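You operate a simulated robot arm through the tools that you are given. There is no shell and no other tool. Be economical: measure what you need, move in short steps, check, and stop when the job is done.

You run a simulated robot arm. Do the job below in one go: nothing can be reset, and whatever is moved stays where it is left.

Task
Pile some things up. At the end: the yoghurt tub (marked "PLAIN") from the table top is on the place at the wall-side chair, with the pasta nest from there on top of it and the purple pod (marked "BOLD") on top of that; the beige new potato from the table top stands on top of the butter pack; whatever was shut is shut again. Leave all else as you found it, and nothing knocked over.
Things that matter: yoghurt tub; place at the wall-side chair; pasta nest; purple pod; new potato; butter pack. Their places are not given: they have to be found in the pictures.

The check looks at the end state, three seconds after you hand in, the way a careful person would. Anything else that was tipped, shoved, dropped, spilled or broken makes it a failure.

Robot
A 7-joint arm with a two-finger parallel gripper, fixed in place. Base frame: the origin is at the foot of the arm, x ahead of it, y to its left, z up; the work surface is at about z = 0. Readings come in m, degrees, newtons and seconds.
With the tool pointing down near the work surface it reaches from about 0.24 to 0.62 m from the base axis. Its first joint turns from -66.0 to 66.0 degrees. Payload 2.6 kg.
The TCP is the grasp point between the finger pads, 0.03 m short of the fingertips. In the tool frame z runs along the fingers and y along their closing line. The gripper opens to 0.094 m. The fingers are 0.028 m wide and 0.01 m thick; the gripper's body (0.05 by 0.096 m) begins 0.055 m behind the TCP.
Orientation is that of the tool frame in the base frame, as a unit quaternion [x, y, z, w]. With the fingers straight down and closing along the base's y, the tool's x points along the base's -x, its y along +y and its z along -z.

Tools
- The arm moves only by the tool apply_moves. Its argument "moves" is a list of rows, each a list of 7 numbers: the shift along the base's x, y, z in m, then the turn, a rotation vector about the base's x, y, z in degrees, then the gripper command, from -1 (shut) to 1 (fully open), values between in proportion. In form: [[tx, ty, tz, rx, ry, rz, grip], ...]. A call has 1 to 20 rows; each row is the pose to reach, as a shift and turn from the pose commanded when the call began. Rows are played at 5 a second. More than 0.05 m and 8.6 degrees between two rows, or a gripper value outside its range, and nothing of the call is played. Where a pose cannot be reached the arm comes as near as it can. A force on the tool above 40 N (or 10 N above the force at the start of the call, whichever is more), or a blocked arm, ends the call early, and 0.2 s more pass. The fingers move at their own pace (about 0.072 m/s each) and stop on an object; they squeeze with about 29 N. The grip force told is the motor's: it shows also when the fingers shut on nothing. Time passes only in rows, and 0.2 s behind the last, so rows that repeat a pose let the fingers close. The reply holds the time, the measured pose of the TCP, the force on the tool along the base axes, the opening and the grip force, in the units named above and with some noise.
- Cameras (640 x 400 px; columns grow to the right, rows downward): "scene" is fixed at [0.0159, 0.4453, 0.5329]; the picture's right is [-0.89, -0.46, 0.00], its down [-0.34, 0.66, -0.68] and it looks along [0.31, -0.60, -0.74] (base axes); focal length 248 px, centre (320, 200). "wrist" rides on the gripper at [-0.037, 0, -0.058] in the tool frame; the picture's right is [0.00, -1.00, 0.00], its down [0.97, 0.00, -0.24] and it looks along [0.24, 0.00, 0.97] (tool axes); focal length 218 px, centre (320, 200).
- capture(camera): a new picture of that camera. It takes no simulated time.
- measure_at(camera, pixels): there is no depth. For up to 12 entries [column, row, z] of the newest picture of that camera ("zoom" is the newest enlarged one), the place [x, y] in the base frame at which the ray of that pixel passes the height z, good to about 0.002 m, but the place of the scene camera against the robot may be out by one fixed shift of up to 0.025 m in any direction. It takes no simulated time.
- inspect(camera, box): a new picture of the part [left, top, right, bottom] of that camera's present view, enlarged. It takes no simulated time.
- close_job(): hands the job in; it is judged then, once.

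Keep the steps short. Do not move on a guess: measure, check each grasp and each placing, and mend mistakes. In all there are 80 turns and 46 pictures (those below and enlarged ones count). Leave the gripper open and the arm clear of the work at the hand-in unless told otherwise, and finish with a single line.

The tools are called as a command line: name --pt "numbers of a row" for each row, then --argument value for the rest, lists and objects as JSON in quotes. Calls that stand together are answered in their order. apply_moves: Moves the arm, as the interface text tells. Its arguments: {"type":"object","properties":{"moves":{"type":"array","items":{"type":"array","items":{"type":"number"}}}},"required":["moves"]} The other tools are called the same way: capture (camera) takes a picture; measure_at (camera, pixels) gives the place at which the rays of pixels pass given heights; inspect (camera, box) takes an enlarged picture of a part of a camera's view; close_job () hands the job in.

At the start:

```text
time_s: 0.0
tool_pos: [0.3734, 0.108, 0.3104]
ee_rot: [-0.001, 1.0, 0.0, 0.0]
ft_force: [0.0, 0.7, -0.1]
finger_gap: 0.0941
gripper_force: 0.0
```

scene: 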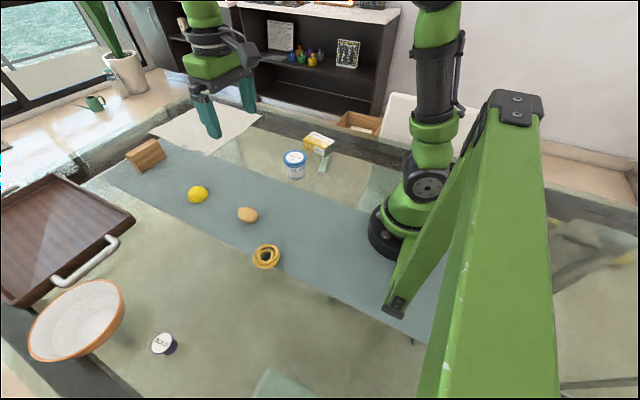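
wrist: 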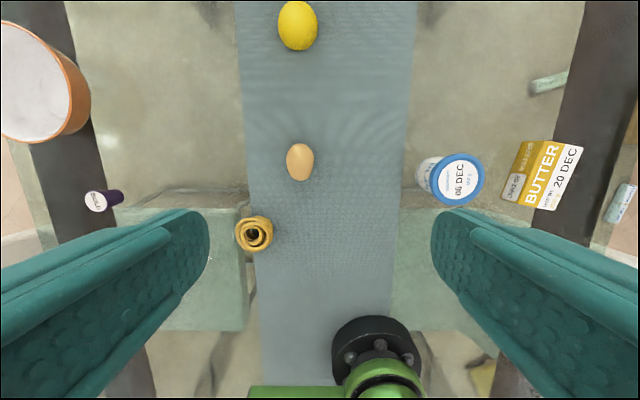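

I see the tub, butter, potato, pasta nest and pod. I still need to find the place at the wall-side chair, so I'll enlarge the scene picture in two parts.

inspect --camera "scene" --box '[120, 60, 440, 260]'

inspect --camera "scene" --box '[120, 200, 440, 400]'

inspect --camera "wrist" --box '[0, 100, 640, 400]'

```text
2.00 times, centred on (280, 160) of scene
```

zoom: 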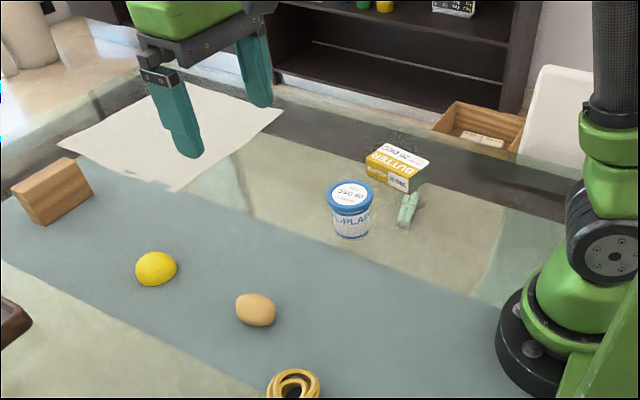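

```text
2.00 times, centred on (280, 300) of scene
```

zoom: 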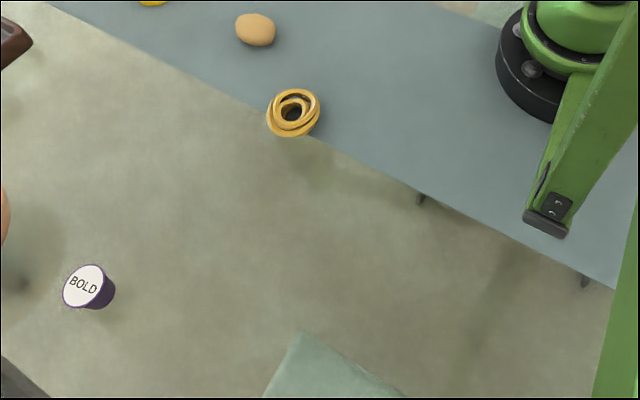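

```text
1.00 times, centred on (320, 250) of wrist
```

zoom: 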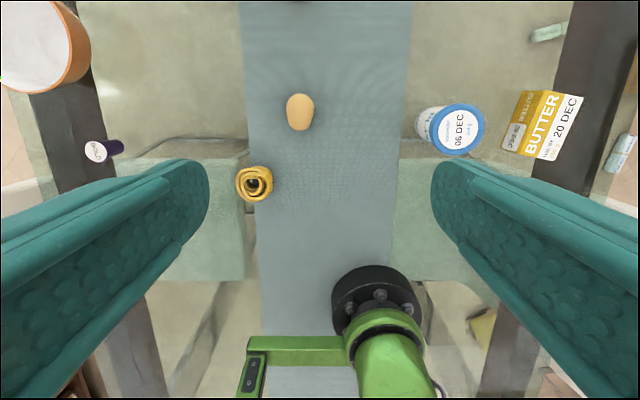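

The table looks to be glass with a runner, and there's a pale sheet near scene (205,125). I'll measure the main things in both cameras at rough heights.

measure_at --camera "scene" --pixels '[[150, 138, 0], [208, 153, 0], [262, 115, 0], [190, 92, 0], [295, 178, 0], [318, 150, 0], [248, 222, 0], [266, 265, 0], [165, 352, 0], [400, 120, 0], [345, 185, 0], [198, 200, 0]]'

measure_at --camera "wrist" --pixels '[[298, 25, 0], [300, 162, 0], [254, 235, 0], [96, 201, 0.03], [459, 180, 0.06], [550, 175, 0.03], [550, 80, 0], [420, 180, 0], [45, 80, 0], [625, 200, 0], [240, 200, 0], [620, 20, 0]]'

```text
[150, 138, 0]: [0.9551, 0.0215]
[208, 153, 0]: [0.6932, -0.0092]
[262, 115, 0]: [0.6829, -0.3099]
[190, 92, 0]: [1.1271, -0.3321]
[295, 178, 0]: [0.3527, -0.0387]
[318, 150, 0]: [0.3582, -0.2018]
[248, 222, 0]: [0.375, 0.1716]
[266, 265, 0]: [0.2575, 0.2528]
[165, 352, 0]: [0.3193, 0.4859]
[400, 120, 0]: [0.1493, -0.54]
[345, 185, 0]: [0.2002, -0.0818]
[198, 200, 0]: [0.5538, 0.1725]
```

```text
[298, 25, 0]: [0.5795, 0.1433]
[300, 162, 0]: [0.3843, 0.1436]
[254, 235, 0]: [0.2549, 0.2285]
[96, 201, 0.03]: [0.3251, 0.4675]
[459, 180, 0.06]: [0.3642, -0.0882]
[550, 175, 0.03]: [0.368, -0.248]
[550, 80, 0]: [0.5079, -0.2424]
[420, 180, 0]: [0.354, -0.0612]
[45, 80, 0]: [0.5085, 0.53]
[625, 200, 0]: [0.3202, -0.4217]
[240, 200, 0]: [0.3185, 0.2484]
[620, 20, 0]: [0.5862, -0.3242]
```

The white sheet seems out of reach and nothing is clearly marked as the place yet. I'll raise the arm straight up 0.15 m for a wider wrist view, then look.

apply_moves --pt "0 -0.03 0.04 0 0 0 1" --pt "0 -0.06 0.08 0 0 0 1" --pt "0 -0.09 0.12 0 0 0 1" --pt "0 -0.12 0.15 0 0 0 1"

capture --camera "wrist"

capture --camera "scene"

```text
time_s: 1.0
tool_pos: [0.3739, -0.0105, 0.4612]
ee_rot: [0.0, 1.0, 0.0, -0.001]
ft_force: [0.1, 1.1, -0.1]
finger_gap: 0.094
gripper_force: 0.0
```

```text
40 pictures are left
```

wrist: 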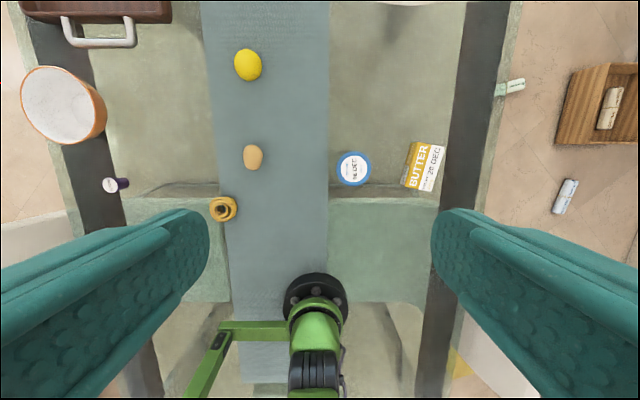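

```text
39 pictures are left
```

scene: 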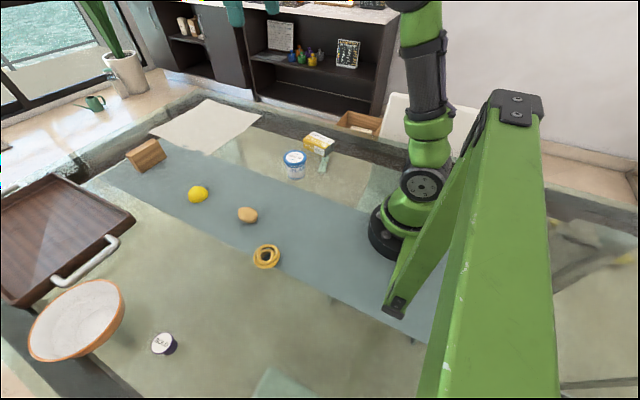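

The table top is glass. The green shapes beside the arm's foot are chair seats under it, one on each side, and the one at right (wrist (385,245)) is on the wall side. I need a better view of the glass over it, so I'll move high toward -y and look.

apply_moves --pt "-0.02 -0.04 0 0 0 0 1" --pt "-0.04 -0.08 0 0 0 0 1" --pt "-0.06 -0.12 0 0 0 0 1" --pt "-0.08 -0.16 0 0 0 0 1" --pt "-0.1 -0.2 0 0 0 0 1" --pt "-0.12 -0.24 0 0 0 0 1" --pt "-0.14 -0.26 0 0 0 0 1"

capture --camera "wrist"

capture --camera "scene"

```text
time_s: 2.6
tool_pos: [0.2321, -0.2723, 0.4591]
ee_rot: [-0.001, 1.0, 0.001, 0.0]
ft_force: [0.0, 0.2, 0.1]
finger_gap: 0.0938
gripper_force: 0.1
```

```text
38 pictures are left
```

wrist: 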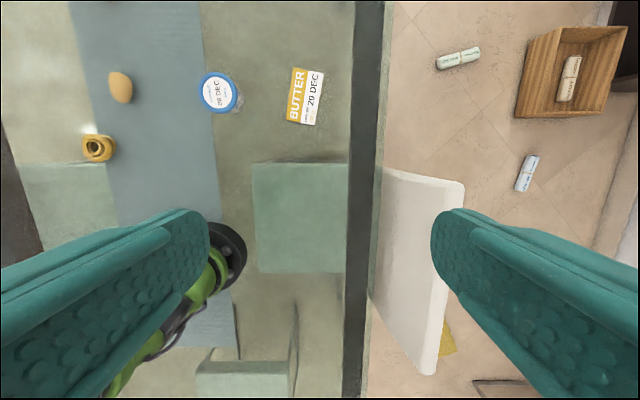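

```text
37 pictures are left
```

scene: 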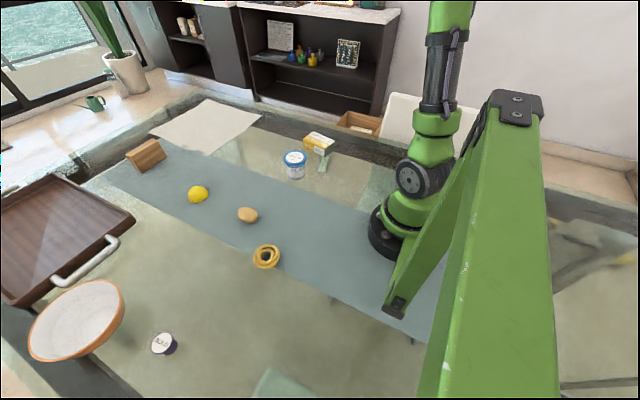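

There's a white chair on the wall side. Its seat spans about x -0.2 to 0.2, and its place is the glass in front of it with nothing on it. Next I'll measure the tub lid (216,92), the butter top (305,95), the potato and the nest in this wrist picture at a few heights.

measure_at --camera "wrist" --pixels '[[216, 92, 0.05], [216, 92, 0.07], [305, 95, 0.03], [120, 87, 0.02], [98, 148, 0.02], [367, 150, 0], [348, 150, 0], [385, 180, 0.1], [440, 365, 0.15], [460, 190, 0.15]]'

inspect --camera "wrist" --box '[180, 40, 420, 190]'

```text
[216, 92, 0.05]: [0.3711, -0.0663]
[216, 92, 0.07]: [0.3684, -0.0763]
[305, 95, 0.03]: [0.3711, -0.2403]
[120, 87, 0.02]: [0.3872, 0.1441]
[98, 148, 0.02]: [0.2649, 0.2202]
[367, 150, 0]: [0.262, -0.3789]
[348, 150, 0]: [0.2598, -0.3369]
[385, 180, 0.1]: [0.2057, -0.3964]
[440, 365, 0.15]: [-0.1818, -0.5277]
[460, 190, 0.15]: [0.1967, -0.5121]
```

```text
2.67 times, centred on (300, 115) of wrist
```

zoom: 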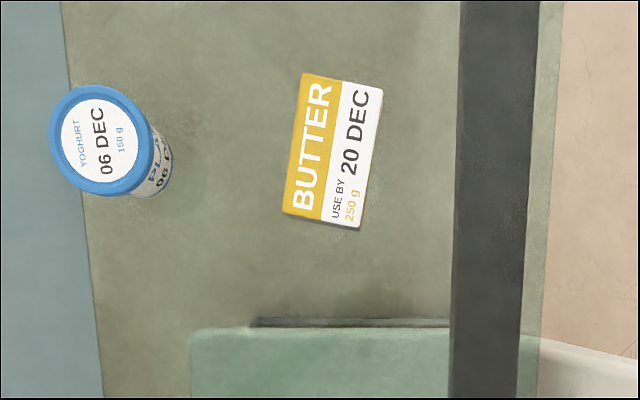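

The table edge is at about y = -0.42, so a spot near (0.13,-0.27) lies in front of the chair and within reach. Now I'll go above the tub, to about (0.355,-0.07,0.24), for exact measuring.

apply_moves --pt "0.02 0.034 -0.025 0 0 0 1" --pt "0.04 0.068 -0.05 0 0 0 1" --pt "0.06 0.1 -0.08 0 0 0 1" --pt "0.08 0.13 -0.11 0 0 0 1" --pt "0.1 0.16 -0.15 0 0 0 1" --pt "0.115 0.185 -0.19 0 0 0 1" --pt "0.123 0.202 -0.22 0 0 0 1" --pt "0.123 0.202 -0.22 0 0 0 1"

capture --camera "wrist"

```text
refused: row 5 steps farther than a row can; nothing moved
```

```text
35 pictures are left
```

wrist: 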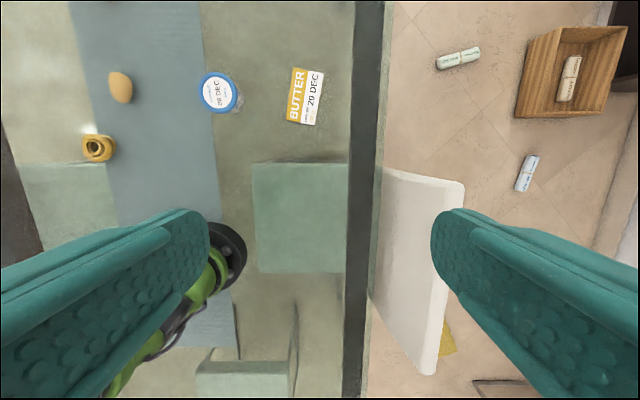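

One step was too long and nothing moved, so I'll repeat the move with even steps.

apply_moves --pt "0.0154 0.0253 -0.0275 0 0 0 1" --pt "0.0308 0.0505 -0.055 0 0 0 1" --pt "0.0461 0.0758 -0.0825 0 0 0 1" --pt "0.0615 0.101 -0.11 0 0 0 1" --pt "0.0769 0.1263 -0.1375 0 0 0 1" --pt "0.0923 0.1515 -0.165 0 0 0 1" --pt "0.1076 0.1768 -0.1925 0 0 0 1" --pt "0.123 0.202 -0.22 0 0 0 1" --pt "0.123 0.202 -0.22 0 0 0 1"

capture --camera "wrist"

```text
time_s: 4.6
tool_pos: [0.3571, -0.0678, 0.2418]
ee_rot: [0.0, 1.0, 0.0, 0.001]
ft_force: [-0.5, 0.0, -0.2]
finger_gap: 0.0939
gripper_force: 0.0
```

```text
34 pictures are left
```

wrist: 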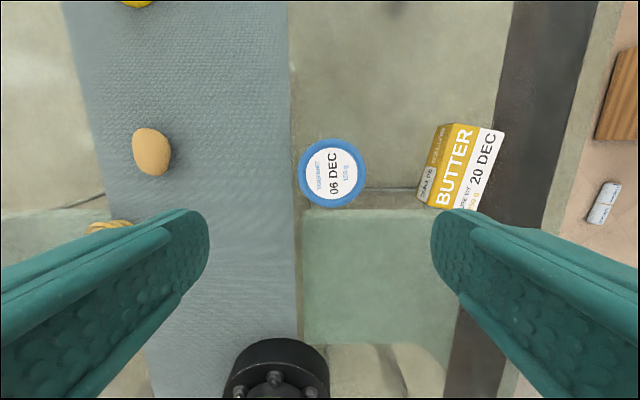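

The lid centre is at (332,173). I'll cross-check its height and diameter with measurements here.

measure_at --camera "wrist" --pixels '[[332, 173, 0.07], [332, 173, 0.08], [298, 173, 0.07], [366, 173, 0.07], [332, 139, 0.07], [332, 207, 0.07], [468, 168, 0.04], [468, 168, 0.06], [150, 152, 0.02]]'

inspect --camera "scene" --box '[230, 110, 390, 210]'

```text
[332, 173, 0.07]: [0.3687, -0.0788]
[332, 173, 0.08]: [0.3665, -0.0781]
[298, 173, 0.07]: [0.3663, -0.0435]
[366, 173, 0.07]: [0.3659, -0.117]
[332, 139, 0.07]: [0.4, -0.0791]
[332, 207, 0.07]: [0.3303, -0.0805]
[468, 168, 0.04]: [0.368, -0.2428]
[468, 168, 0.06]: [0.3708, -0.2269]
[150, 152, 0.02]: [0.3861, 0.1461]
```

```text
4.00 times, centred on (310, 160) of scene
```

zoom: 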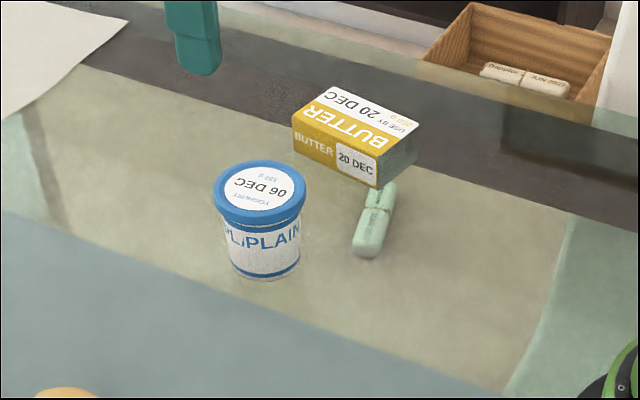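

The tub centre is at (0.367,-0.078), its lid is about 0.072 wide and its top is near 0.073. I'll align and go down to TCP z = 0.05 with the gripper open.

apply_moves --pt "0.01 -0.0105 0 0 0 0 1" --pt "0.01 -0.0105 -0.04 0 0 0 1" --pt "0.01 -0.0105 -0.08 0 0 0 1" --pt "0.01 -0.0105 -0.11 0 0 0 1" --pt "0.01 -0.0105 -0.14 0 0 0 1" --pt "0.01 -0.0105 -0.165 0 0 0 1" --pt "0.01 -0.0105 -0.18 0 0 0 1" --pt "0.01 -0.0105 -0.192 0 0 0 1" --pt "0.01 -0.0105 -0.192 0 0 0 1"

capture --camera "wrist"

```text
time_s: 6.6
tool_pos: [0.3648, -0.0812, 0.0489]
ee_rot: [-0.001, 1.0, 0.0, 0.0]
ft_force: [-0.7, -0.9, 0.3]
finger_gap: 0.0939
gripper_force: 0.1
```

```text
32 pictures are left
```

wrist: 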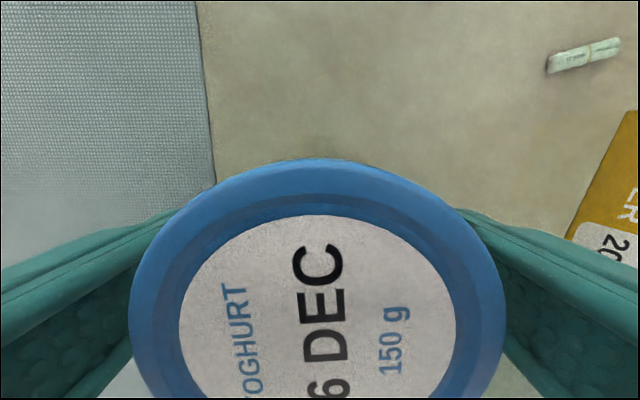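

The tub sits centred between the fingers. I'll close on it and let the fingers settle.

apply_moves --pt "0 0 0 0 0 0 0.7" --pt "0 0 0 0 0 0 0.4" --pt "0 0 0 0 0 0 -1" --pt "0 0 0 0 0 0 -1" --pt "0 0 0 0 0 0 -1" --pt "0 0 0 0 0 0 -1"

```text
time_s: 8.0
tool_pos: [0.3659, -0.0801, 0.05]
ee_rot: [-0.001, 1.0, 0.001, 0.0]
ft_force: [1.5, 0.5, 0.1]
finger_gap: 0.0738
gripper_force: 29.0
```

Gripped, with a gap of 0.074. I'll lift 0.12 m and check.

apply_moves --pt "0 0 0.02 0 0 0 -1" --pt "0 0 0.05 0 0 0 -1" --pt "0 0 0.09 0 0 0 -1" --pt "0 0 0.12 0 0 0 -1" --pt "0 0 0.12 0 0 0 -1"

inspect --camera "scene" --box '[200, 40, 440, 190]'

```text
time_s: 9.2
tool_pos: [0.3667, -0.0812, 0.1683]
ee_rot: [-0.001, 1.0, 0.0, 0.0]
ft_force: [0.1, -0.5, -1.6]
finger_gap: 0.0736
gripper_force: 28.4
```

```text
2.67 times, centred on (320, 115) of scene
```

zoom: 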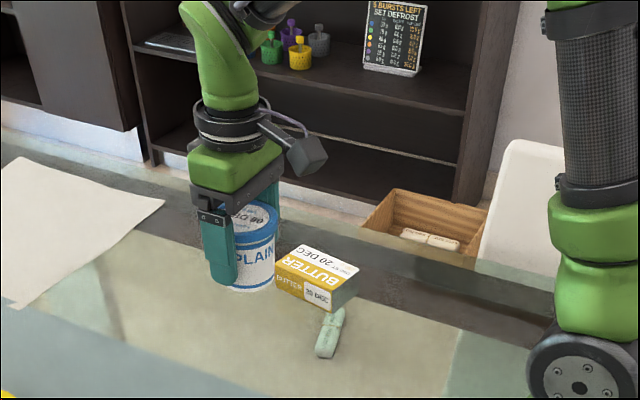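

The tub hangs upright. I'll carry it to about (0.135,-0.27), staying high.

apply_moves --pt "-0.0257 -0.0211 0 0 0 0 -1" --pt "-0.0513 -0.0422 0 0 0 0 -1" --pt "-0.077 -0.0633 0 0 0 0 -1" --pt "-0.1027 -0.0844 0 0 0 0 -1" --pt "-0.1283 -0.1056 0 0 0 0 -1" --pt "-0.154 -0.1267 0 0 0 0 -1" --pt "-0.1797 -0.1478 0 0 0 0 -1" --pt "-0.2053 -0.1689 0 0 0 0 -1" --pt "-0.231 -0.19 0 0 0 0 -1" --pt "-0.231 -0.19 0 0 0 0 -1"

capture --camera "scene"

capture --camera "wrist"

```text
time_s: 11.4
tool_pos: [0.1334, -0.2697, 0.1688]
ee_rot: [-0.001, 1.0, 0.0, 0.0]
ft_force: [-0.5, 0.0, -2.3]
finger_gap: 0.0735
gripper_force: 28.8
```

```text
30 pictures are left
```

scene: 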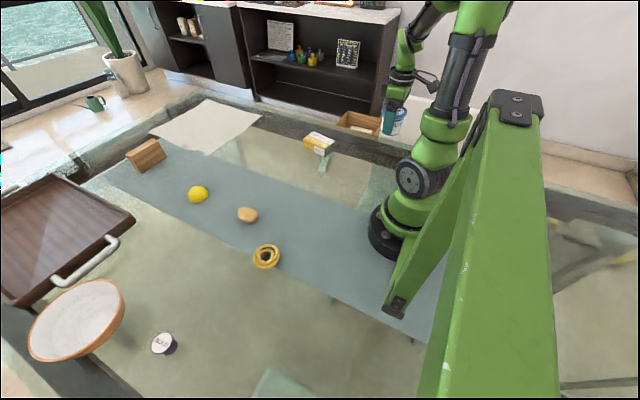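

```text
29 pictures are left
```

wrist: 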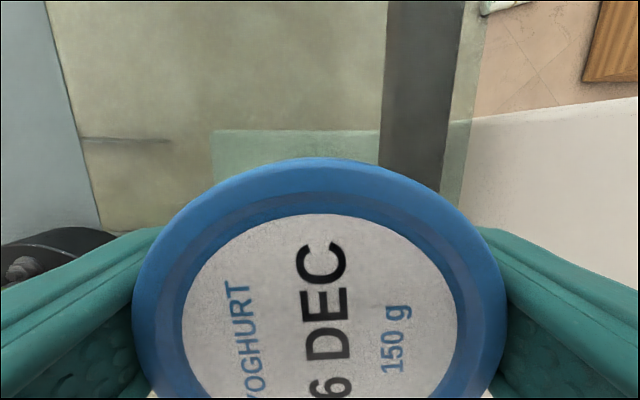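

I'm at the spot and clear of the chair back. I'll lower it to the height at which it was picked up.

apply_moves --pt "0 0 -0.04 0 0 0 -1" --pt "0 0 -0.07 0 0 0 -1" --pt "0 0 -0.095 0 0 0 -1" --pt "0 0 -0.108 0 0 0 -1" --pt "0 0 -0.114 0 0 0 -1" --pt "0 0 -0.118 0 0 0 -1" --pt "0 0 -0.118 0 0 0 -1"

```text
time_s: 13.0
tool_pos: [0.1353, -0.2711, 0.0494]
ee_rot: [0.0, 1.0, 0.0, 0.0]
ft_force: [0.4, 0.2, -1.8]
finger_gap: 0.0738
gripper_force: 28.5
```

The force still shows the tub's weight, so it isn't quite down. I'll lower 1 mm at a time.

apply_moves --pt "0 0 -0.001 0 0 0 -1" --pt "0 0 -0.001 0 0 0 -1"

apply_moves --pt "0 0 -0.001 0 0 0 -1" --pt "0 0 -0.001 0 0 0 -1"

```text
time_s: 13.6
tool_pos: [0.135, -0.272, 0.0488]
ee_rot: [-0.001, 1.0, 0.0, -0.001]
ft_force: [-0.9, 2.6, 13.1]
finger_gap: 0.0735
gripper_force: 29.3
```

```text
time_s: 14.2
tool_pos: [0.1355, -0.271, 0.0497]
ee_rot: [-0.001, 1.0, -0.001, 0.002]
ft_force: [-4.1, 1.6, 26.1]
finger_gap: 0.0736
gripper_force: 28.5
```

It's down and pressing. I'll ease up 1.5 mm, open, then rise.

apply_moves --pt "0 0 0.0015 0 0 0 -1" --pt "0 0 0.0015 0 0 0 0.75" --pt "0 0 0.0015 0 0 0 1" --pt "0 0 0.0015 0 0 0 1" --pt "0 0 0.0015 0 0 0 1" --pt "0 0 0.03 0 0 0 1" --pt "0 0 0.07 0 0 0 1" --pt "0 0 0.11 0 0 0 1" --pt "0 0 0.15 0 0 0 1" --pt "0 0 0.19 0 0 0 1" --pt "0 0 0.23 0 0 0 1" --pt "0 0 0.23 0 0 0 1"

capture --camera "wrist"

```text
time_s: 16.8
tool_pos: [0.1355, -0.2687, 0.2776]
ee_rot: [-0.001, 1.0, 0.0, 0.0]
ft_force: [-0.3, 0.1, 0.6]
finger_gap: 0.0938
gripper_force: 0.1
```

```text
28 pictures are left
```

wrist: 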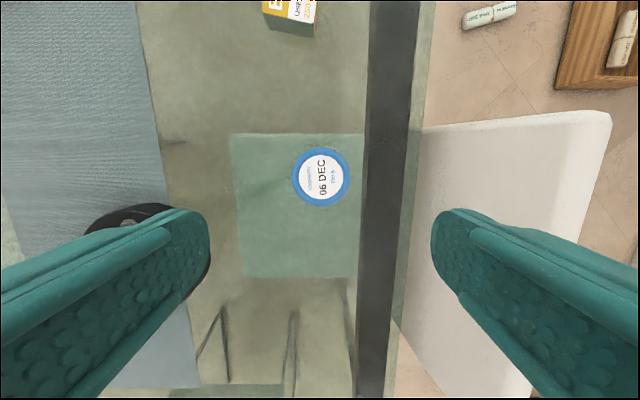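

The tub stands upright on the place. I'll measure its lid centre for the stacking.

measure_at --camera "wrist" --pixels '[[321, 176, 0.073], [293, 176, 0.073], [350, 176, 0.073], [321, 147, 0.073], [321, 206, 0.073]]'

apply_moves --pt "0.02 0.04 0 0 0 0 1" --pt "0.04 0.08 0 0 0 0 1" --pt "0.06 0.12 0 0 0 0 1" --pt "0.08 0.16 0 0 0 0 1" --pt "0.1 0.2 0 0 0 0 1" --pt "0.12 0.24 0 0 0 0 1" --pt "0.125 0.285 0 0 0 0 1" --pt "0.125 0.33 0 0 0 0 1" --pt "0.125 0.375 0 0 0 0 1" --pt "0.125 0.42 0 0 0 0 1" --pt "0.125 0.46 0 0 0 0 1" --pt "0.125 0.49 0 0 0 0 1" --pt "0.125 0.49 -0.03 0 0 0 1" --pt "0.125 0.49 -0.03 0 0 0 1"

capture --camera "wrist"

```text
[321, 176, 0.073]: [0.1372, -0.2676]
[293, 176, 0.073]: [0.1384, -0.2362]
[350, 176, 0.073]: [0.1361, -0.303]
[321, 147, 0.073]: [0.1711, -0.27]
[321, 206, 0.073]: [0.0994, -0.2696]
```

```text
time_s: 19.8
tool_pos: [0.2617, 0.2201, 0.2473]
ee_rot: [-0.001, 1.0, 0.0, 0.0]
ft_force: [-0.2, -0.7, 0.2]
finger_gap: 0.0939
gripper_force: 0.1
```

```text
27 pictures are left
```

wrist: 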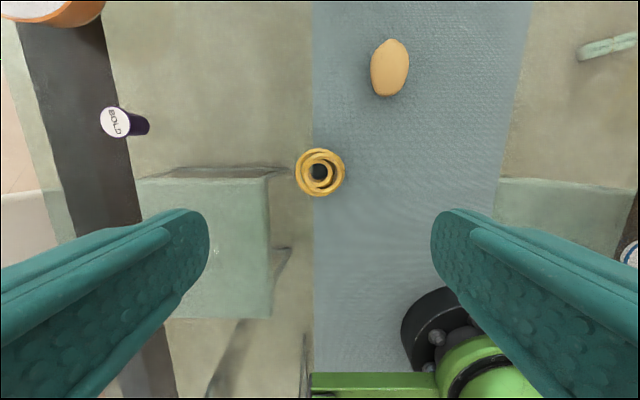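

The tub is at (0.136,-0.269). The nest is at (320,172), and I'll enlarge and measure it.

inspect --camera "wrist" --box '[240, 122, 400, 222]'

inspect --camera "scene" --box '[218, 190, 314, 290]'

measure_at --camera "wrist" --pixels '[[320, 172, 0.02], [296, 172, 0.02], [345, 172, 0.02], [320, 148, 0.02], [320, 196, 0.02], [114, 122, 0.03], [114, 122, 0.05], [390, 68, 0.02]]'

```text
4.00 times, centred on (320, 172) of wrist
```

zoom: 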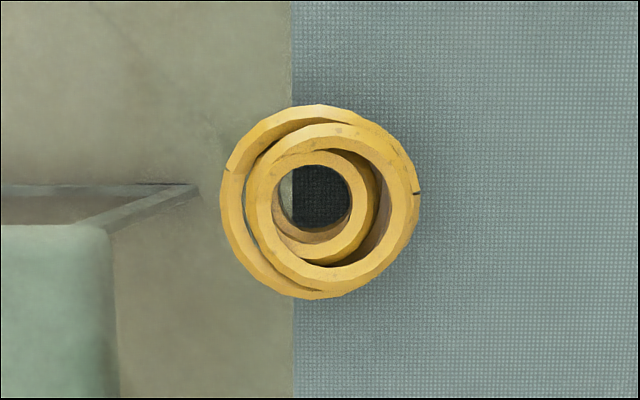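

```text
4.00 times, centred on (266, 240) of scene
```

zoom: 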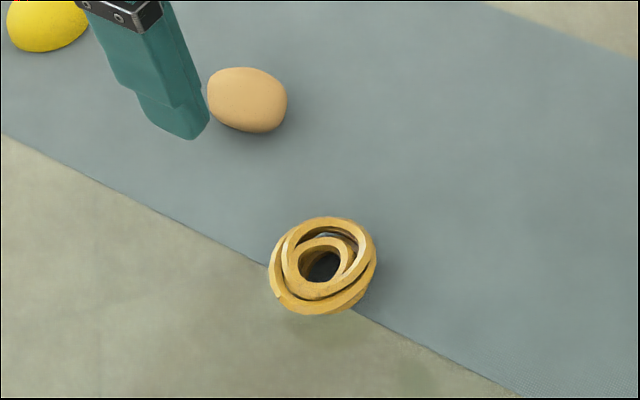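

```text
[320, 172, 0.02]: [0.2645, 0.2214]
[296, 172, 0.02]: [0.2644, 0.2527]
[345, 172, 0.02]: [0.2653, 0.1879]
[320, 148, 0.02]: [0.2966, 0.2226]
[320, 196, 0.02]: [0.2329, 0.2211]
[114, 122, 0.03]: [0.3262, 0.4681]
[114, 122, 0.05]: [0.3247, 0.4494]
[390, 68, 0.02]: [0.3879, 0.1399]
```

The nest is about 0.065 wide, centred at (0.2645,0.2205). I'll descend to TCP z = 0.035, which puts the fingertips 5 mm above the table.

apply_moves --pt "0.003 0 -0.04 0 0 0 1" --pt "0.003 0 -0.08 0 0 0 1" --pt "0.003 0 -0.12 0 0 0 1" --pt "0.003 0 -0.15 0 0 0 1" --pt "0.003 0 -0.18 0 0 0 1" --pt "0.003 0 -0.2 0 0 0 1" --pt "0.003 0 -0.212 0 0 0 1" --pt "0.003 0 -0.212 0 0 0 1"

capture --camera "wrist"

```text
time_s: 21.6
tool_pos: [0.2633, 0.219, 0.036]
ee_rot: [-0.001, 1.0, 0.0, 0.0]
ft_force: [0.8, -0.1, 0.3]
finger_gap: 0.0942
gripper_force: 0.1
```

```text
24 pictures are left
```

wrist: 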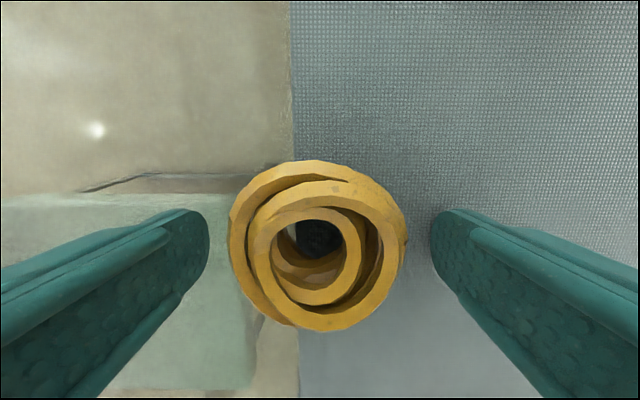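

The nest is centred between the fingers. I'll close, then lift a little.

apply_moves --pt "0 0 0 0 0 0 0.5" --pt "0 0 0 0 0 0 0.3" --pt "0 0 0 0 0 0 -1" --pt "0 0 0 0 0 0 -1" --pt "0 0 0 0 0 0 -1" --pt "0 0 0 0 0 0 -1"

apply_moves --pt "0 0 0.02 0 0 0 -1" --pt "0 0 0.05 0 0 0 -1" --pt "0 0 0.09 0 0 0 -1" --pt "0 0 0.13 0 0 0 -1" --pt "0 0 0.16 0 0 0 -1" --pt "0 0 0.16 0 0 0 -1"

capture --camera "wrist"

inspect --camera "scene" --box '[180, 80, 420, 280]'

```text
time_s: 23.0
tool_pos: [0.2629, 0.2187, 0.0374]
ee_rot: [-0.001, 1.0, 0.0, 0.001]
ft_force: [-0.1, 0.6, -1.6]
finger_gap: 0.0556
gripper_force: 29.1
```

```text
time_s: 24.4
tool_pos: [0.2622, 0.2214, 0.1948]
ee_rot: [-0.001, 1.0, -0.001, 0.001]
ft_force: [0.7, -0.1, -0.1]
finger_gap: 0.0556
gripper_force: 28.7
```

```text
23 pictures are left
```

wrist: 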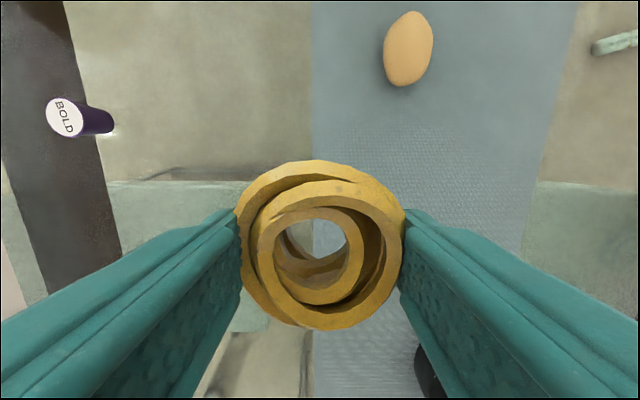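

```text
2.00 times, centred on (300, 180) of scene
```

zoom: 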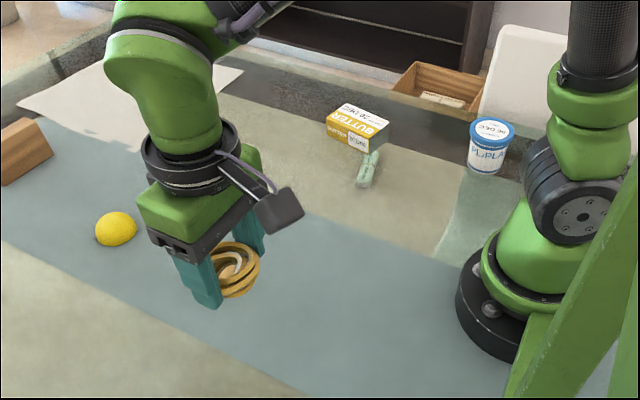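

The nest is held level, gap 0.056. I'll carry it back along the same curve to above the tub.

apply_moves --pt "0 -0.04 0.01 0 0 0 -1" --pt "0 -0.08 0.02 0 0 0 -1" --pt "0 -0.12 0.02 0 0 0 -1" --pt "0 -0.16 0.02 0 0 0 -1" --pt "0 -0.2 0.02 0 0 0 -1" --pt "0 -0.24 0.02 0 0 0 -1" --pt "-0.018 -0.276 0.02 0 0 0 -1" --pt "-0.036 -0.312 0.02 0 0 0 -1" --pt "-0.054 -0.348 0.02 0 0 0 -1" --pt "-0.072 -0.384 0.02 0 0 0 -1" --pt "-0.09 -0.42 0.02 0 0 0 -1" --pt "-0.108 -0.456 0.02 0 0 0 -1" --pt "-0.127 -0.49 0.02 0 0 0 -1" --pt "-0.127 -0.49 0.0 0 0 0 -1" --pt "-0.127 -0.49 0.0 0 0 0 -1"

capture --camera "wrist"

```text
time_s: 27.6
tool_pos: [0.135, -0.2722, 0.1953]
ee_rot: [-0.001, 1.0, 0.0, 0.0]
ft_force: [-0.2, 0.3, 0.2]
finger_gap: 0.0558
gripper_force: 29.0
```

```text
21 pictures are left
```

wrist: 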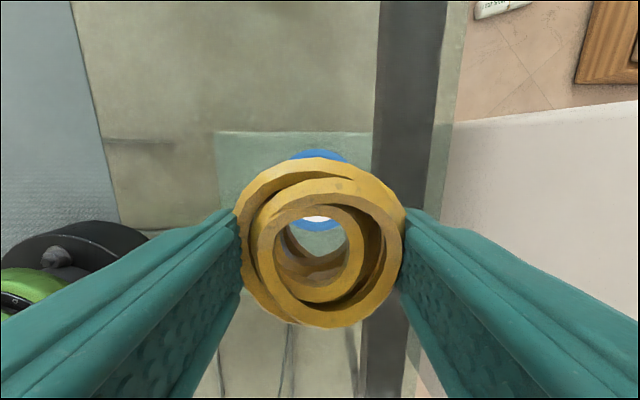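

Tool and tub line up; the lid's blue rim is visible under the nest. I'll lower to about 5 mm above the lid, then go slowly until the force rises.

apply_moves --pt "0 0 -0.03 0 0 0 -1" --pt "0 0 -0.055 0 0 0 -1" --pt "0 0 -0.07 0 0 0 -1" --pt "0 0 -0.08 0 0 0 -1" --pt "0 0 -0.08 0 0 0 -1"

apply_moves --pt "0 0 -0.0015 0 0 0 -1" --pt "0 0 -0.003 0 0 0 -1" --pt "0 0 -0.003 0 0 0 -1"

apply_moves --pt "0 0 -0.001 0 0 0 -1" --pt "0 0 -0.002 0 0 0 -1" --pt "0 0 -0.002 0 0 0 -1"

```text
time_s: 28.8
tool_pos: [0.1356, -0.2698, 0.1164]
ee_rot: [0.0, 1.0, 0.0, 0.0]
ft_force: [-0.3, -0.3, -0.1]
finger_gap: 0.0558
gripper_force: 29.1
```

```text
time_s: 29.6
tool_pos: [0.1373, -0.2703, 0.1127]
ee_rot: [-0.001, 1.0, 0.001, 0.0]
ft_force: [0.7, -0.5, -0.6]
finger_gap: 0.0557
gripper_force: 28.8
```

```text
time_s: 30.4
tool_pos: [0.1362, -0.2707, 0.1107]
ee_rot: [-0.001, 1.0, 0.0, 0.0]
ft_force: [0.3, -0.3, -0.9]
finger_gap: 0.0555
gripper_force: 29.1
```

No contact yet at command z = 0.111, so I'll continue 1 mm at a time.

apply_moves --pt "0 0 -0.001 0 0 0 -1" --pt "0 0 -0.001 0 0 0 -1"

apply_moves --pt "0 0 -0.001 0 0 0 -1" --pt "0 0 -0.001 0 0 0 -1"

apply_moves --pt "0 0 -0.001 0 0 0 -1" --pt "0 0 -0.001 0 0 0 -1"

```text
time_s: 31.0
tool_pos: [0.1361, -0.2698, 0.1099]
ee_rot: [-0.001, 1.0, 0.001, 0.0]
ft_force: [-0.5, 0.1, 0.2]
finger_gap: 0.0553
gripper_force: 28.8
```

```text
time_s: 31.6
tool_pos: [0.1359, -0.2702, 0.1091]
ee_rot: [-0.001, 1.0, 0.001, 0.0]
ft_force: [-0.2, 0.1, 0.4]
finger_gap: 0.0556
gripper_force: 29.0
```

```text
time_s: 32.2
tool_pos: [0.1361, -0.2699, 0.1091]
ee_rot: [0.0, 1.0, 0.0, 0.0]
ft_force: [-2.4, 2.7, 12.0]
finger_gap: 0.0555
gripper_force: 29.5
```

Contact at about 0.109. I'll ease up 0.8 mm, open gently, then rise.

apply_moves --pt "0 0 0.0008 0 0 0 -1" --pt "0 0 0.0008 0 0 0 0.4" --pt "0 0 0.0008 0 0 0 0.8" --pt "0 0 0.0008 0 0 0 1" --pt "0 0 0.0008 0 0 0 1" --pt "0 0 0.03 0 0 0 1" --pt "0 0 0.07 0 0 0 1" --pt "0 0 0.11 0 0 0 1" --pt "0 0 0.15 0 0 0 1" --pt "0 0 0.17 0 0 0 1" --pt "0 0 0.17 0 0 0 1"

capture --camera "wrist"

```text
time_s: 34.6
tool_pos: [0.1363, -0.2701, 0.278]
ee_rot: [-0.001, 1.0, 0.0, 0.0]
ft_force: [-0.1, -1.0, 0.0]
finger_gap: 0.0941
gripper_force: 0.0
```

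```text
20 pictures are left
```

wrist: 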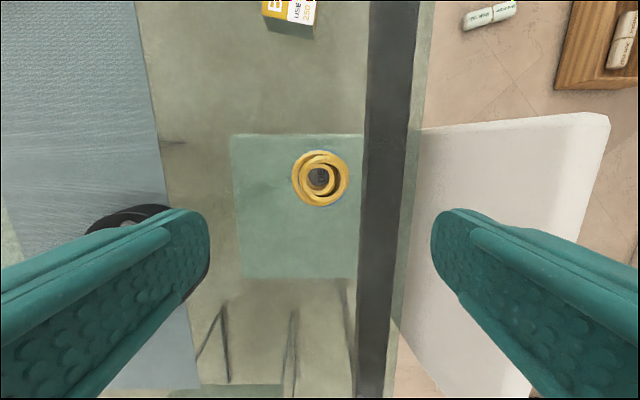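

The nest sits centred on the tub. Next is the pod: I'll travel high to about (0.32,0.45,0.24) and look.

apply_moves --pt "0.02 0.04 0 0 0 0 1" --pt "0.04 0.08 0 0 0 0 1" --pt "0.06 0.12 0 0 0 0 1" --pt "0.08 0.16 0 0 0 0 1" --pt "0.1 0.2 0 0 0 0 1" --pt "0.12 0.24 0 0 0 0 1" --pt "0.13 0.285 0 0 0 0 1" --pt "0.14 0.33 0 0 0 0 1" --pt "0.15 0.375 0 0 0 0 1" --pt "0.155 0.42 0 0 0 0 1" --pt "0.16 0.465 0 0 0 0 1" --pt "0.165 0.51 0 0 0 0 1" --pt "0.17 0.555 0 0 0 0 1" --pt "0.175 0.6 0 0 0 0 1" --pt "0.18 0.645 0 0 0 0 1" --pt "0.185 0.69 0 0 0 0 1" --pt "0.185 0.72 -0.02 0 0 0 1" --pt "0.185 0.72 -0.03 0 0 0 1" --pt "0.185 0.72 -0.03 0 0 0 1"

capture --camera "wrist"

inspect --camera "scene" --box '[320, 60, 480, 180]'

```text
time_s: 38.6
tool_pos: [0.3223, 0.4499, 0.2488]
ee_rot: [0.0, 1.0, 0.0, -0.001]
ft_force: [-0.4, -0.4, -0.1]
finger_gap: 0.0942
gripper_force: 0.0
```

```text
19 pictures are left
```

wrist: 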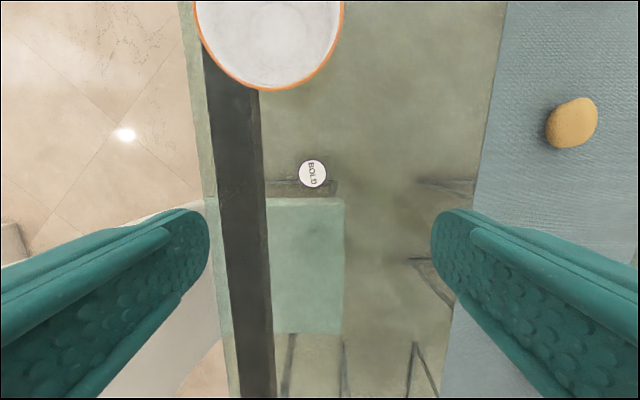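

```text
3.33 times, centred on (400, 120) of scene
```

zoom: 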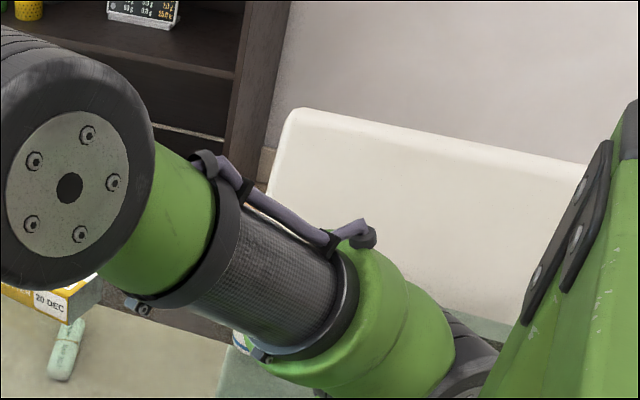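

The pod lid is at (313,174) and the bowl's rim comes down to (270,90). I'll measure both.

measure_at --camera "wrist" --pixels '[[313, 174, 0.04], [299, 174, 0.04], [327, 174, 0.04], [313, 160, 0.04], [313, 188, 0.04], [270, 90, 0.08], [270, 90, 0.05], [313, 174, 0.05]]'

inspect --camera "wrist" --box '[265, 139, 361, 199]'

```text
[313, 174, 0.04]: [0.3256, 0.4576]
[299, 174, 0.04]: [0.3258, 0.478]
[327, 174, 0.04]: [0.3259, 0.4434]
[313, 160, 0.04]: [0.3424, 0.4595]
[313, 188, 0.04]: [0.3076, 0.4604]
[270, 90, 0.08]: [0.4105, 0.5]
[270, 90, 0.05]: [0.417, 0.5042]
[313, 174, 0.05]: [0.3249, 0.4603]
```

```text
6.67 times, centred on (313, 169) of wrist
```

zoom: 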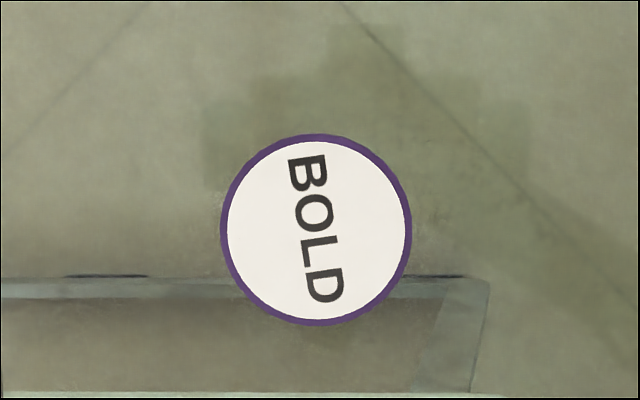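

The pod is 0.036 wide, centred at (0.3255,0.4595), with its top at about 0.04. I'll descend to TCP z = 0.042.

apply_moves --pt "0.004 0.01 -0.03 0 0 0 1" --pt "0.004 0.01 -0.07 0 0 0 1" --pt "0.004 0.01 -0.11 0 0 0 1" --pt "0.004 0.01 -0.145 0 0 0 1" --pt "0.004 0.01 -0.175 0 0 0 1" --pt "0.004 0.01 -0.195 0 0 0 1" --pt "0.004 0.01 -0.206 0 0 0 1" --pt "0.004 0.01 -0.206 0 0 0 1"

capture --camera "wrist"

```text
time_s: 40.4
tool_pos: [0.3243, 0.4582, 0.0421]
ee_rot: [-0.001, 1.0, 0.0, 0.0]
ft_force: [-0.1, 0.1, -0.6]
finger_gap: 0.0939
gripper_force: 0.0
```

```text
16 pictures are left
```

wrist: 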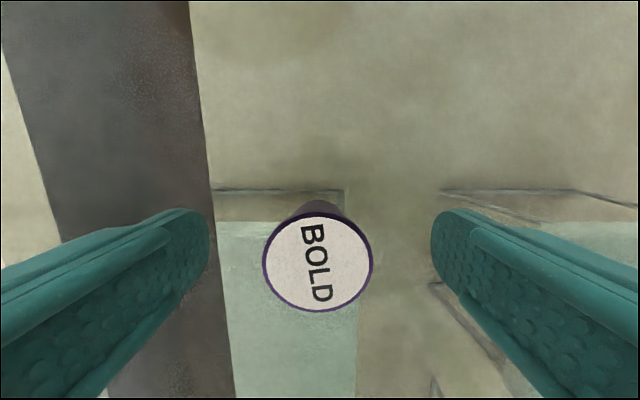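

The pod is centred between the fingers at (318,261). I'll close and lift.

apply_moves --pt "0.001 0 0 0 0 0 0.4" --pt "0.001 0 0 0 0 0 0.0" --pt "0.001 0 0 0 0 0 -0.2" --pt "0.001 0 0 0 0 0 -1" --pt "0.001 0 0 0 0 0 -1" --pt "0.001 0 0 0 0 0 -1" --pt "0.001 0 0 0 0 0 -1"

apply_moves --pt "0 0 0.01 0 0 0 -1" --pt "0 0 0.04 0 0 0 -1" --pt "0 0 0.08 0 0 0 -1" --pt "0 0 0.12 0 0 0 -1" --pt "0 0 0.16 0 0 0 -1" --pt "0 0 0.19 0 0 0 -1" --pt "0 0 0.19 0 0 0 -1"

inspect --camera "wrist" --box '[220, 170, 420, 330]'

inspect --camera "scene" --box '[40, 100, 280, 280]'

```text
time_s: 42.0
tool_pos: [0.326, 0.4599, 0.0421]
ee_rot: [0.0, 1.0, 0.0, 0.0]
ft_force: [-1.1, 0.8, -0.1]
finger_gap: 0.0307
gripper_force: 28.8
```

```text
time_s: 43.6
tool_pos: [0.3265, 0.4619, 0.2315]
ee_rot: [-0.001, 1.0, 0.0, 0.0]
ft_force: [-0.1, -0.3, 0.1]
finger_gap: 0.0308
gripper_force: 29.3
```

```text
2.50 times, centred on (320, 250) of wrist
```

zoom: 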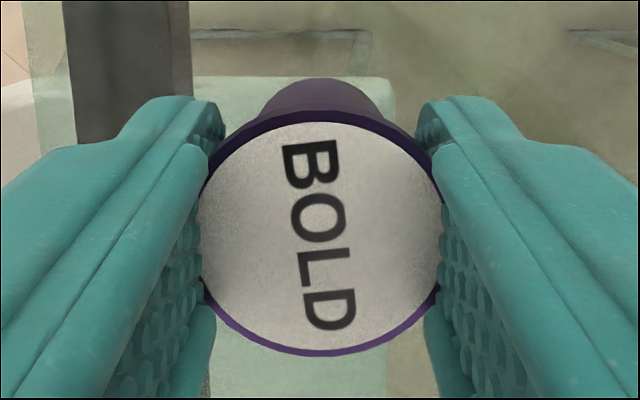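

```text
2.22 times, centred on (160, 190) of scene
```

zoom: 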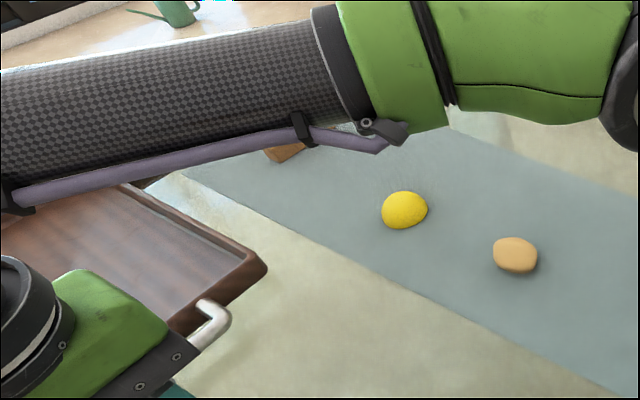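

The pod is held upright, gap 0.031. I'll carry it back along the same curve to above the nest, measured at about (0.138,-0.2705).

apply_moves --pt "0 -0.03 0.0 0 0 0 -1" --pt "-0.004 -0.07 0.0 0 0 0 -1" --pt "-0.008 -0.115 0.0 0 0 0 -1" --pt "-0.013 -0.16 0 0 0 0 -1" --pt "-0.018 -0.205 0 0 0 0 -1" --pt "-0.023 -0.25 0 0 0 0 -1" --pt "-0.028 -0.295 0 0 0 0 -1" --pt "-0.033 -0.34 0 0 0 0 -1" --pt "-0.043 -0.385 0 0 0 0 -1" --pt "-0.053 -0.43 0 0 0 0 -1" --pt "-0.063 -0.475 0 0 0 0 -1" --pt "-0.075 -0.515 0 0 0 0 -1" --pt "-0.094 -0.553 0 0 0 0 -1" --pt "-0.113 -0.59 0 0 0 0 -1" --pt "-0.132 -0.627 0 0 0 0 -1" --pt "-0.151 -0.664 0 0 0 0 -1" --pt "-0.17 -0.7 0 0 0 0 -1" --pt "-0.1884 -0.73 0 0 0 0 -1" --pt "-0.1884 -0.73 0 0 0 0 -1"

capture --camera "wrist"

```text
time_s: 47.6
tool_pos: [0.1383, -0.2689, 0.2299]
ee_rot: [-0.001, 1.0, 0.0, 0.0]
ft_force: [0.0, 0.4, 0.3]
finger_gap: 0.0323
gripper_force: 28.3
```

```text
13 pictures are left
```

wrist: 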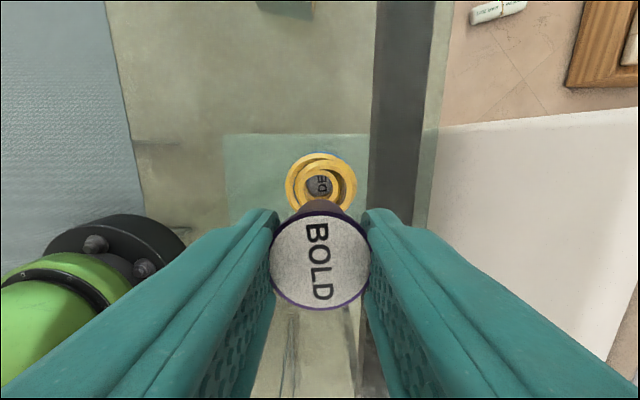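

The pod still hangs upright and the nest is at (321,182). I'll measure the nest centre here and look closely at the held pod.

inspect --camera "wrist" --box '[240, 140, 400, 320]'

measure_at --camera "wrist" --pixels '[[321, 182, 0.1], [286, 182, 0.1], [357, 182, 0.1], [321, 152, 0.1], [321, 182, 0.115]]'

```text
2.22 times, centred on (320, 230) of wrist
```

zoom: 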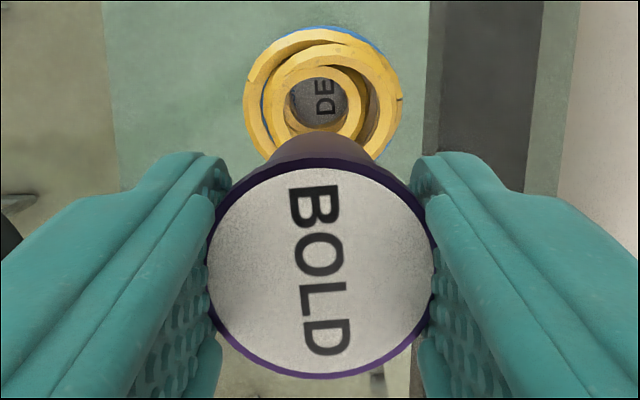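

```text
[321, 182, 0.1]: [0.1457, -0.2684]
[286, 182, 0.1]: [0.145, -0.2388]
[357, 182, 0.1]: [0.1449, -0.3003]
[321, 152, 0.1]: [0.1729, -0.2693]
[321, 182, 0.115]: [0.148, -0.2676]
```

The nest centre is at about (0.140,-0.269) and the pod is right over it. I'll lower to z = 0.17, then go slowly.

apply_moves --pt "0.001 0.001 -0.025 0 0 0 -1" --pt "0.001 0.001 -0.045 0 0 0 -1" --pt "0.001 0.001 -0.062 0 0 0 -1" --pt "0.001 0.001 -0.062 0 0 0 -1"

apply_moves --pt "0 0 -0.002 0 0 0 -1" --pt "0 0 -0.004 0 0 0 -1" --pt "0 0 -0.004 0 0 0 -1"

apply_moves --pt "0 0 -0.002 0 0 0 -1" --pt "0 0 -0.004 0 0 0 -1" --pt "0 0 -0.004 0 0 0 -1"

```text
time_s: 48.6
tool_pos: [0.1407, -0.2679, 0.1706]
ee_rot: [-0.001, 1.0, 0.001, 0.0]
ft_force: [0.1, -0.5, -0.9]
finger_gap: 0.0324
gripper_force: 29.0
```

```text
time_s: 49.4
tool_pos: [0.1376, -0.2701, 0.1653]
ee_rot: [-0.001, 1.0, 0.0, -0.001]
ft_force: [-0.4, -0.4, -1.0]
finger_gap: 0.0323
gripper_force: 28.5
```

```text
time_s: 50.2
tool_pos: [0.1396, -0.2694, 0.1611]
ee_rot: [-0.001, 1.0, 0.0, 0.0]
ft_force: [-0.3, 0.1, 0.6]
finger_gap: 0.0323
gripper_force: 28.6
```

No contact yet at 0.162, so I'll carry on in small steps.

apply_moves --pt "0 0 -0.0015 0 0 0 -1" --pt "0 0 -0.003 0 0 0 -1" --pt "0 0 -0.003 0 0 0 -1"

apply_moves --pt "0 0 -0.0015 0 0 0 -1" --pt "0 0 -0.003 0 0 0 -1" --pt "0 0 -0.003 0 0 0 -1"

inspect --camera "scene" --box '[340, 60, 440, 150]'

```text
time_s: 51.0
tool_pos: [0.1393, -0.269, 0.1586]
ee_rot: [-0.001, 1.0, -0.001, 0.0]
ft_force: [0.0, 0.1, -0.7]
finger_gap: 0.0325
gripper_force: 29.6
```

```text
time_s: 51.8
tool_pos: [0.1388, -0.2689, 0.1549]
ee_rot: [-0.001, 1.0, 0.0, 0.0]
ft_force: [0.2, 0.2, -0.4]
finger_gap: 0.0322
gripper_force: 29.1
```

```text
4.44 times, centred on (390, 105) of scene
```

zoom: 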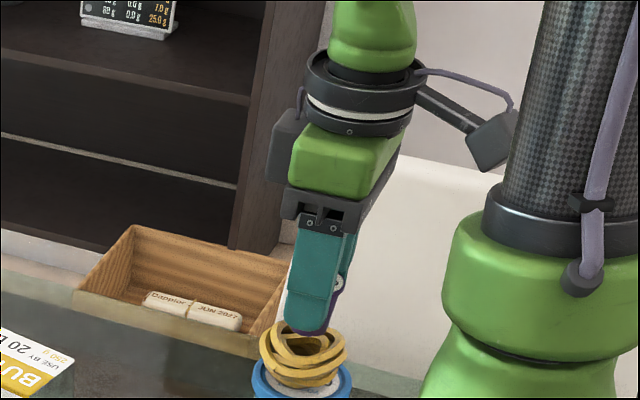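

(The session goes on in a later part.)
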